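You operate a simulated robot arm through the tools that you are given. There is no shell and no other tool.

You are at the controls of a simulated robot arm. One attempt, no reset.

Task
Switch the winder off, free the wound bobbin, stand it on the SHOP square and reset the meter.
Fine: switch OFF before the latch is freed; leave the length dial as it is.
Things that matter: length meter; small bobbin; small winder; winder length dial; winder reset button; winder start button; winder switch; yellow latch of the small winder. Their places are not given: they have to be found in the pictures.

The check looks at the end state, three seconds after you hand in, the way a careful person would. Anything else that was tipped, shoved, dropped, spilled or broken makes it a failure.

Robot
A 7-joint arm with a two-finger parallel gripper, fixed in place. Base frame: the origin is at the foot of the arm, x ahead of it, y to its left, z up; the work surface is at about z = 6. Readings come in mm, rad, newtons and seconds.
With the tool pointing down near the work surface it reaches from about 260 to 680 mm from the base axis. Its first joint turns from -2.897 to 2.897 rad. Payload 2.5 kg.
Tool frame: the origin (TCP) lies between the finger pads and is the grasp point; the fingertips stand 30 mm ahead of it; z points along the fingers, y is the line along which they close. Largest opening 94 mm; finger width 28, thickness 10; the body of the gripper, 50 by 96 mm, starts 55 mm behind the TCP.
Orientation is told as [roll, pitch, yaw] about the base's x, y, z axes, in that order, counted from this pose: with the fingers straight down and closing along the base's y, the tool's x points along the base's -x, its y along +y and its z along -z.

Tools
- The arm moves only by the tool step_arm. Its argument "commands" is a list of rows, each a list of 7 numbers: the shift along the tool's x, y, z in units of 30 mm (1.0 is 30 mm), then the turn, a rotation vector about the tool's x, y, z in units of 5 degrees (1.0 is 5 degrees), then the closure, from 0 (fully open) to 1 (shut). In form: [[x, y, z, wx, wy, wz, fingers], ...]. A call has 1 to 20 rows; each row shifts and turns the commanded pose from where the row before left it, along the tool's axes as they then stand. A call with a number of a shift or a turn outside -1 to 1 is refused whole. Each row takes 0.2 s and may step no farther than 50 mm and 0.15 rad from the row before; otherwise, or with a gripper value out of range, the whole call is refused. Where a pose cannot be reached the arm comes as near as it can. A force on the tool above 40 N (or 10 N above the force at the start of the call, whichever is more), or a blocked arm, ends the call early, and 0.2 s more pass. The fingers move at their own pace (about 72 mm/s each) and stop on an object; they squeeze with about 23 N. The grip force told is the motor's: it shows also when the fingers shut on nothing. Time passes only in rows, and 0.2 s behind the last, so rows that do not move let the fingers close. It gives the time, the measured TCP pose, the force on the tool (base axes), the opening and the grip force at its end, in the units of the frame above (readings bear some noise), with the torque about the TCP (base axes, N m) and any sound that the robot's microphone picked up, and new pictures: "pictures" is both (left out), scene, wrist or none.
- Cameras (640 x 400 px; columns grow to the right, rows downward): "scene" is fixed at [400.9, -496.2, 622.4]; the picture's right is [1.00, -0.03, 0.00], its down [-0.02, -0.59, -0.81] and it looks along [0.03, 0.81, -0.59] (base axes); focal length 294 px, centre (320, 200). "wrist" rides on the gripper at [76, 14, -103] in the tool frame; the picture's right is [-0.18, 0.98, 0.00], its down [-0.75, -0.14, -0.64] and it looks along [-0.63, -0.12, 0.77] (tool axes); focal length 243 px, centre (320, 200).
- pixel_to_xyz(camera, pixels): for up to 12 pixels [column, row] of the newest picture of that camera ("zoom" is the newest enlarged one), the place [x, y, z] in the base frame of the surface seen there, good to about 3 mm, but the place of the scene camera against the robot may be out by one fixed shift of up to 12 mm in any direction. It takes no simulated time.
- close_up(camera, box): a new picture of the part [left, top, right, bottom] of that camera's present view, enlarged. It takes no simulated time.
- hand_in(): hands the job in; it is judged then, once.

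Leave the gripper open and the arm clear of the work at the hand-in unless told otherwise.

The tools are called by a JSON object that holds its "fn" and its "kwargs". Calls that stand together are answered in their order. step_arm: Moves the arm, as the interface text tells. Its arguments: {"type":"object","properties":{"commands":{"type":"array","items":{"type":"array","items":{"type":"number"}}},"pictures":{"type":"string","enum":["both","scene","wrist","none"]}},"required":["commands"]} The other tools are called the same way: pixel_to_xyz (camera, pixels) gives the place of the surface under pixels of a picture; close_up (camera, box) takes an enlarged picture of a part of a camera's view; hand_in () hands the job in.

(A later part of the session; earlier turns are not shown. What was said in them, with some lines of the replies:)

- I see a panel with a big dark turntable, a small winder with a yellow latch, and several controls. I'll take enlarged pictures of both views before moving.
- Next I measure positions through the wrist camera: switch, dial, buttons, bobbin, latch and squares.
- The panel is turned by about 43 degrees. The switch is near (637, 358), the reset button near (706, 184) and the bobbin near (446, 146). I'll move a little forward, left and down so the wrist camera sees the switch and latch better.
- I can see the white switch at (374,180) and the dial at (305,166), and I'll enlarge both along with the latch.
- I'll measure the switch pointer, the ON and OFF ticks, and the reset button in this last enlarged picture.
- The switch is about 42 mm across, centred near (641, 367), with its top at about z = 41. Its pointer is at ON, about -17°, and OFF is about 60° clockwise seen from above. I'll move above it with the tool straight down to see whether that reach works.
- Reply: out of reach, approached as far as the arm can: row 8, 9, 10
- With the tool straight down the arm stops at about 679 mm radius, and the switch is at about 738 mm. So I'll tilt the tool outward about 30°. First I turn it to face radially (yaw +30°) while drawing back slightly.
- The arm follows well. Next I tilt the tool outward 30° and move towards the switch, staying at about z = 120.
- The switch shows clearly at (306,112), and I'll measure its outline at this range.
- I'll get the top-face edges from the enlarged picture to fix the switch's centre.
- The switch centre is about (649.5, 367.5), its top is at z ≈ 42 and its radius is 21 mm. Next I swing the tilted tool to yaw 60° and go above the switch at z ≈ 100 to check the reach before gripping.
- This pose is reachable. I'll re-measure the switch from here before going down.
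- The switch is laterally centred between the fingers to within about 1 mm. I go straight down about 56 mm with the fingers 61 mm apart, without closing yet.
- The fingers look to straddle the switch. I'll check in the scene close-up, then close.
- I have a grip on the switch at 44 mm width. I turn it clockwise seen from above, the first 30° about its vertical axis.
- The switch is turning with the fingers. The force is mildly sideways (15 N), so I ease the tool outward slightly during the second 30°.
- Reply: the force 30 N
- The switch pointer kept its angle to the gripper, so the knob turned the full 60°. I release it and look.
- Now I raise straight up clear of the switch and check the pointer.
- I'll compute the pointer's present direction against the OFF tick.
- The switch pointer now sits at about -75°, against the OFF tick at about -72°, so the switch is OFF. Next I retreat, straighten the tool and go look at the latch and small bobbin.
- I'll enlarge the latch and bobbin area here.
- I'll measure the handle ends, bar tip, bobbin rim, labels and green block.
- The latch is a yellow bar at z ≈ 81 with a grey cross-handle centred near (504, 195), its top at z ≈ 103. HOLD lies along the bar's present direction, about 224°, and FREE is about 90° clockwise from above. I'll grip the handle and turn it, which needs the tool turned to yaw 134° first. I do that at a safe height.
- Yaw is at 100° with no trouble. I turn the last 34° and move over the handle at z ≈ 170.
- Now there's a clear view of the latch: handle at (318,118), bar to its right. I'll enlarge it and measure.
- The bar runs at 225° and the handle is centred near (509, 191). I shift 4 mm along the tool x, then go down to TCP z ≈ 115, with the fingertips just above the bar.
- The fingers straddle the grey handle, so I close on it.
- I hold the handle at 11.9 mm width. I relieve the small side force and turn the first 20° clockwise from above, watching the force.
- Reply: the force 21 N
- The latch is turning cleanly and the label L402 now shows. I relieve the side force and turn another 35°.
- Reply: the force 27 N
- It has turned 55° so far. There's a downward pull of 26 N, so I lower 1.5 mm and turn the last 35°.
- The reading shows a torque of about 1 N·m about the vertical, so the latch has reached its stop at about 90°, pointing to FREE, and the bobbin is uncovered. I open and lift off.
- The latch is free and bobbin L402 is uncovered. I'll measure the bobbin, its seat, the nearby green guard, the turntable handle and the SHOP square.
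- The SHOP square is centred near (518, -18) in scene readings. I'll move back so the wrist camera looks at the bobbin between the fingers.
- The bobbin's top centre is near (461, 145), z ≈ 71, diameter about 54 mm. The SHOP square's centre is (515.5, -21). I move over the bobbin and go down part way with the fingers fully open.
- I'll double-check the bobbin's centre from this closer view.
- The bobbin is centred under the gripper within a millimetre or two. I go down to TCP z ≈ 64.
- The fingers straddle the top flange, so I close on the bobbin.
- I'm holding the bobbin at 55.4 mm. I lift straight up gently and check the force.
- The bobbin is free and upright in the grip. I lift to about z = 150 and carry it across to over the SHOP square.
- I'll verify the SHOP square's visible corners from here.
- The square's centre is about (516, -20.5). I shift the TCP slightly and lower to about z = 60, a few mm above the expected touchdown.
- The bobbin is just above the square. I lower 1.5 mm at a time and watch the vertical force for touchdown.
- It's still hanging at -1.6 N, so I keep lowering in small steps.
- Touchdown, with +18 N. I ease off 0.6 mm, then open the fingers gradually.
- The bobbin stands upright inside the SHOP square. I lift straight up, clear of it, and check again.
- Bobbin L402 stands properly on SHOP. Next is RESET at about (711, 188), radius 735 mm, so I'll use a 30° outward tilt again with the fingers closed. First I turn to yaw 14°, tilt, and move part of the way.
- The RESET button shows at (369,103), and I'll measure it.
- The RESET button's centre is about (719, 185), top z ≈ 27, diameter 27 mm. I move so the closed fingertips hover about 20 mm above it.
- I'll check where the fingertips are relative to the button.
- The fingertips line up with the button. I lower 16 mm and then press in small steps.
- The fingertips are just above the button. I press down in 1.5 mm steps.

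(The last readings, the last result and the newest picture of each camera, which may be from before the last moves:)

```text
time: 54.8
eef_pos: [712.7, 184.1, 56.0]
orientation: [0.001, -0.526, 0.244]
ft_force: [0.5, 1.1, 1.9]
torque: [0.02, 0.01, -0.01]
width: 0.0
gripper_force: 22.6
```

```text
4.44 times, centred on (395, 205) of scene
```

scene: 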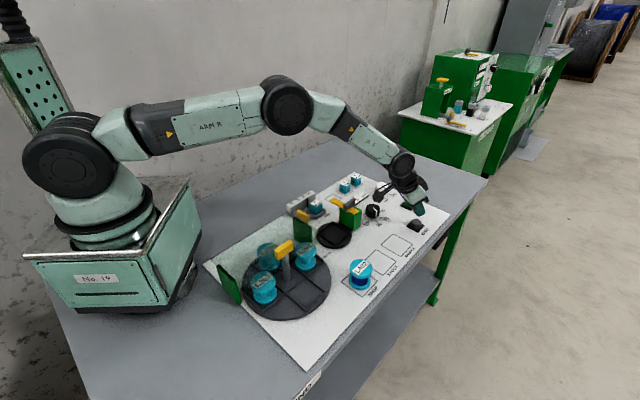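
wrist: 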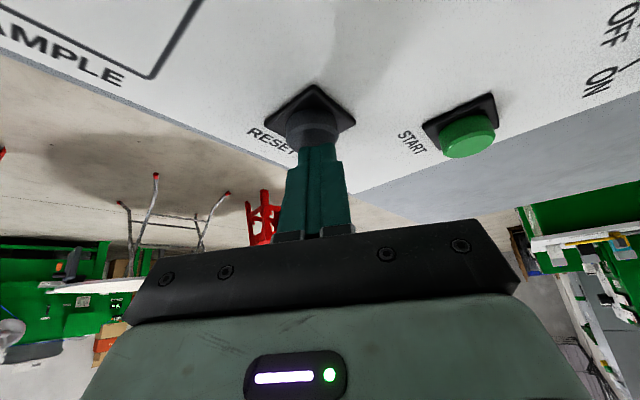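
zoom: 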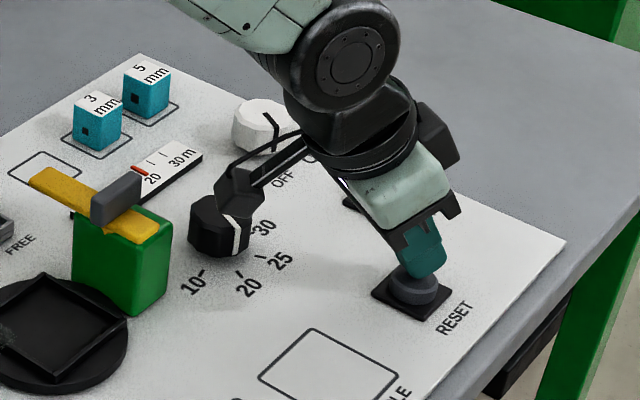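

Contact is light at about 2 N, and the meter's red mark is still near 20. I press deeper.

{"fn": "step_arm", "kwargs": {"commands": [[0.025, 0, 0.0433, 0, 0, 0, 1], [0.025, 0, 0.0433, 0, 0, 0, 1]], "pictures": "both"}}

{"fn": "close_up", "kwargs": {"camera": "scene", "box": [340, 160, 450, 250]}}

```text
time: 55.4
eef_pos: [714.0, 183.6, 53.5]
orientation: [0.002, -0.526, 0.243]
ft_force: [1.4, -0.6, 3.2]
torque: [0.01, -0.07, -0.03]
width: 0.1
gripper_force: 22.9
heard: click
```

scene: 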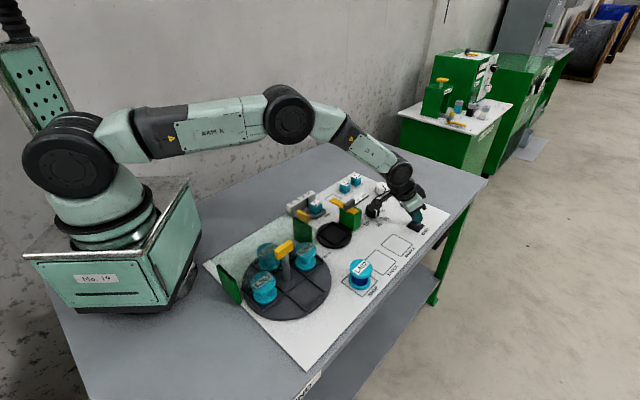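
wrist: 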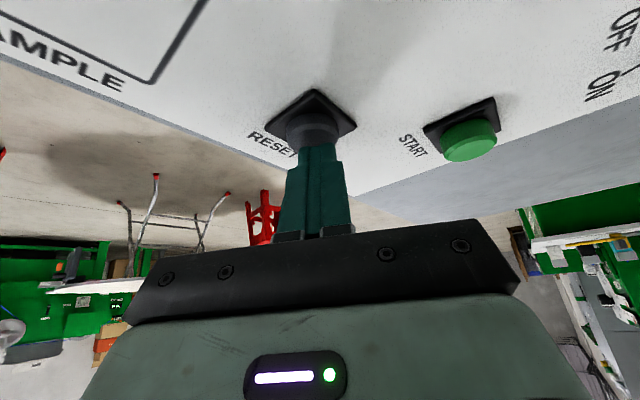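

```text
4.44 times, centred on (395, 205) of scene
```

zoom: 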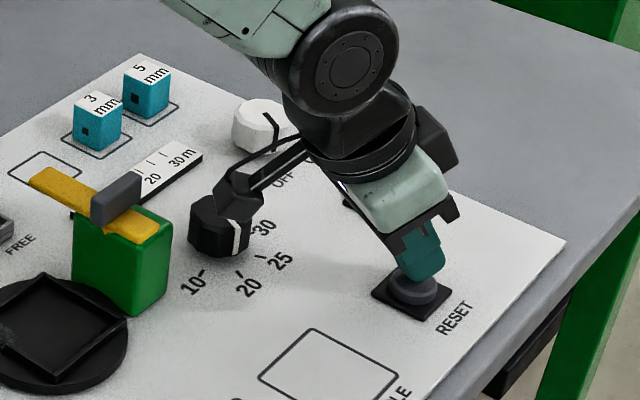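

A click was heard and the red mark has left the 20 position. I raise straight up off the button.

{"fn": "step_arm", "kwargs": {"commands": [[-0.1, 0, -0.173, 0, 0, 0, 1], [-0.25, 0, -0.433, 0, 0, 0, 1], [-0.4, 0, -0.69, 0, 0, 0, 1], [-0.4, 0, -0.69, 0, 0, 0, 1], [-0.4, 0, -0.69, 0, 0, 0, 1]], "pictures": "both"}}

{"fn": "close_up", "kwargs": {"camera": "scene", "box": [320, 160, 450, 270]}}

```text
time: 56.6
eef_pos: [712.0, 186.0, 146.3]
orientation: [-0.001, -0.523, 0.244]
ft_force: [0.3, 0.1, -0.5]
torque: [0.03, 0.0, 0.01]
width: 0.0
gripper_force: 23.4
```

scene: 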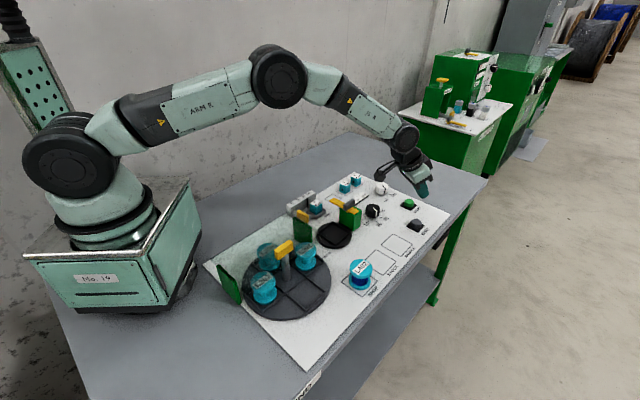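
wrist: 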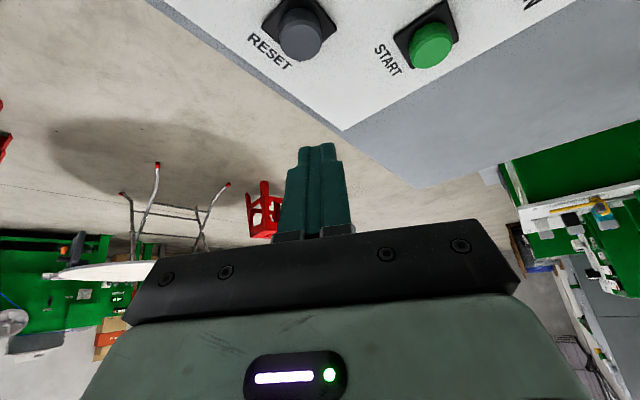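

```text
3.64 times, centred on (385, 215) of scene
```

zoom: 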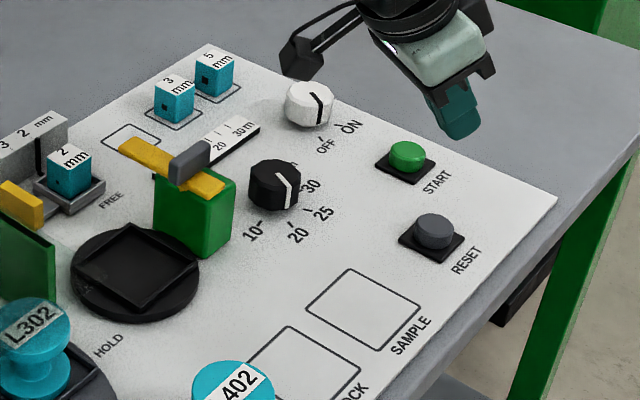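

Now I retreat up and back, straighten the tool, open the gripper and check the meter.

{"fn": "step_arm", "kwargs": {"commands": [[0.47, 0, -0.85, 0, 0, 0, 0.8], [0.47, 0, -0.85, 0, 0, 0, 0.5], [0.47, 0, -0.85, 0, 0, 0, 0], [0.47, 0, -0.85, 0, 0, 0, 0], [0.47, 0, -0.85, 0, 0, 0, 0], [0.47, 0, -0.85, 0, 0, 0, 0], [0.47, 0, -0.85, 0, 0, 0, 0], [0.47, 0, -0.85, 0, 0, 0, 0], [0.47, 0, -0.85, 0, 0, 0, 0], [0.47, 0, -0.85, 0, 0, 0, 0], [0, 0, 0, 0, 1, 0, 0], [0, 0, 0, 0, 1, 0, 0], [0, 0, 0, 0, 1, 0, 0], [0, 0, 0, 0, 1, 0, 0], [0, 0, 0, 0, 1, 0, 0], [0, 0, 0, 0, 1, 0, 0], [0.5, 0.4, -0.5, 0, 0, 0, 0], [0.5, 0.4, -0.5, 0, 0, 0, 0], [0.5, 0.4, -0.5, 0, 0, 0, 0], [0.5, 0.4, -0.5, 0, 0, 0, 0]], "pictures": "both"}}

{"fn": "close_up", "kwargs": {"camera": "wrist", "box": [180, 0, 480, 220]}}

{"fn": "close_up", "kwargs": {"camera": "scene", "box": [200, 165, 460, 345]}}

```text
time: 60.8
eef_pos: [401.5, 155.1, 356.2]
orientation: [0.0, -0.002, 0.244]
ft_force: [-0.1, 0.0, -0.1]
torque: [-0.02, -0.01, 0.05]
width: 94.2
gripper_force: 0.2
```

scene: 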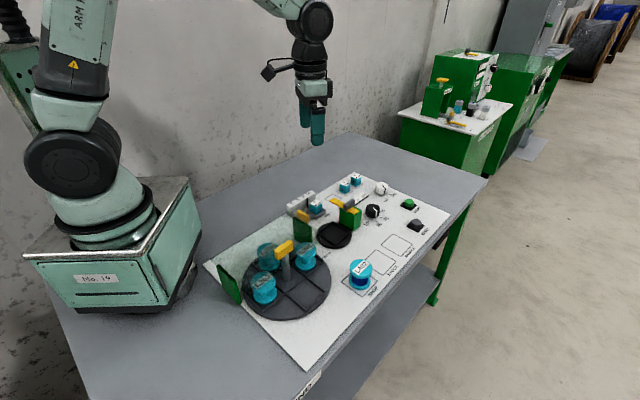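
wrist: 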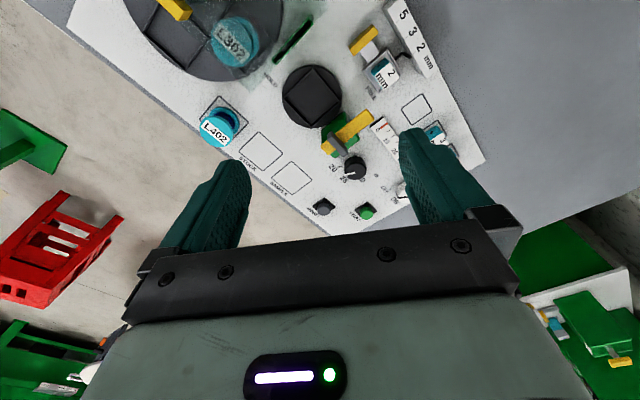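

```text
1.82 times, centred on (330, 110) of wrist
```

zoom: 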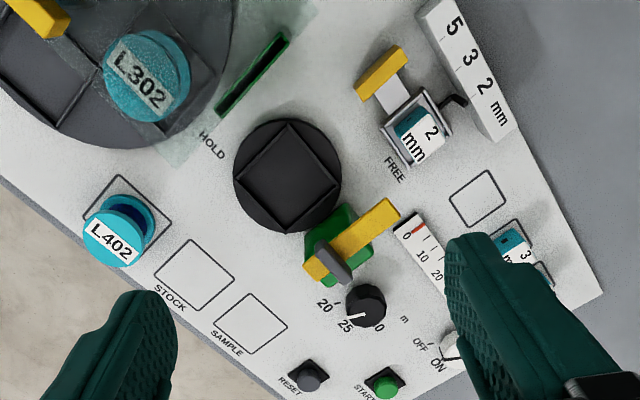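

```text
2.22 times, centred on (330, 255) of scene
```

zoom: 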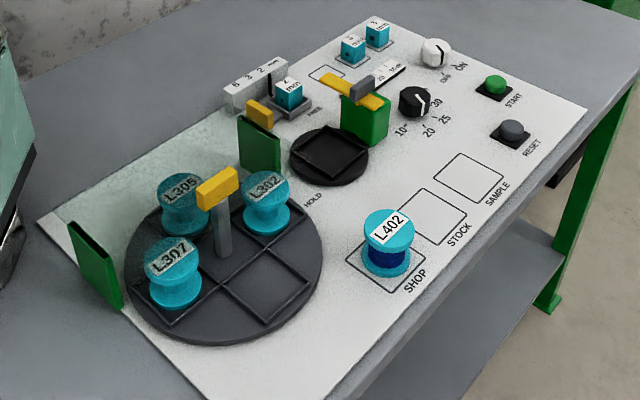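

The meter's red mark is now near the 0. I'll zoom in on the meter, latch and switch to be sure.

{"fn": "close_up", "kwargs": {"camera": "wrist", "box": [360, 105, 420, 150]}}

{"fn": "close_up", "kwargs": {"camera": "scene", "box": [340, 175, 400, 225]}}

{"fn": "close_up", "kwargs": {"camera": "scene", "box": [335, 250, 395, 300]}}

```text
8.89 times, centred on (390, 128) of wrist
```

zoom: 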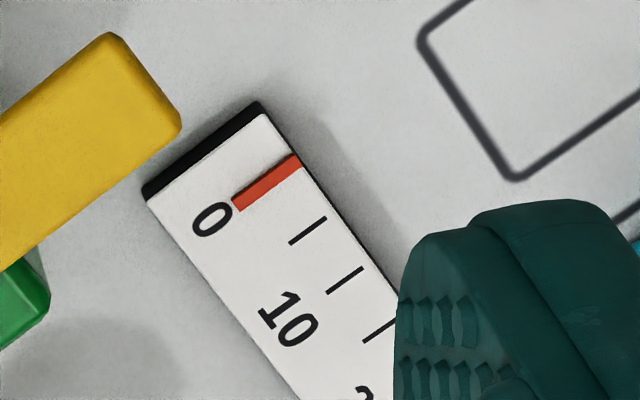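

```text
8.00 times, centred on (370, 200) of scene
```

zoom: 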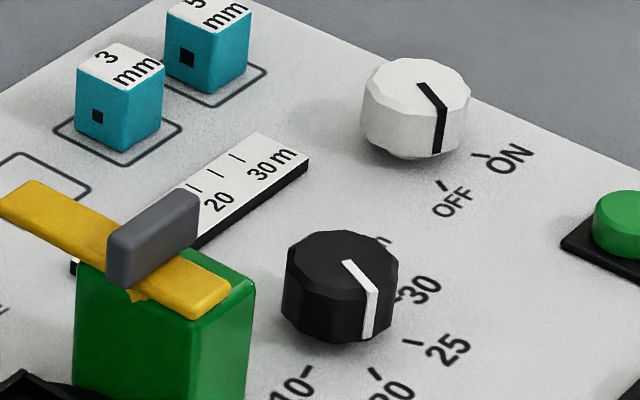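

```text
8.00 times, centred on (365, 275) of scene
```

zoom: 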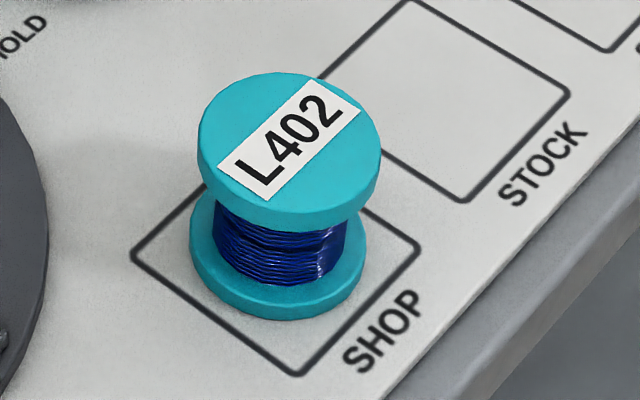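

Everything reads as it should:
- **Switch:** pointer at OFF.
- **Latch:** turned to FREE.
- **Bobbin:** L402 upright and centred on SHOP.
- **Meter:** red mark at 0, and the click was heard.
- **Dial:** unchanged.
- **Arm:** gripper open and clear of the work.

I'm handing in.

{"fn": "hand_in", "kwargs": {}}

```text
The job is handed in.
```

I finished the job and handed it in; I haven't seen the check's result. This is how things stood in the last pictures:

- **Switch:** I turned it from ON to OFF before touching the latch. The pointer sits within a few degrees of the OFF mark.
- **Latch:** I turned it about 90° to its stop, so it points to FREE.
- **Bobbin:** L402 stands upright, centred inside the SHOP square.
- **Meter:** I pressed RESET and heard a click. The red mark now reads 0.
- **Length dial:** I didn't touch it, and its pointer looks the same as at the start.
- **Arm:** the gripper is open and well clear of the work. I saw nothing else moved or knocked over.
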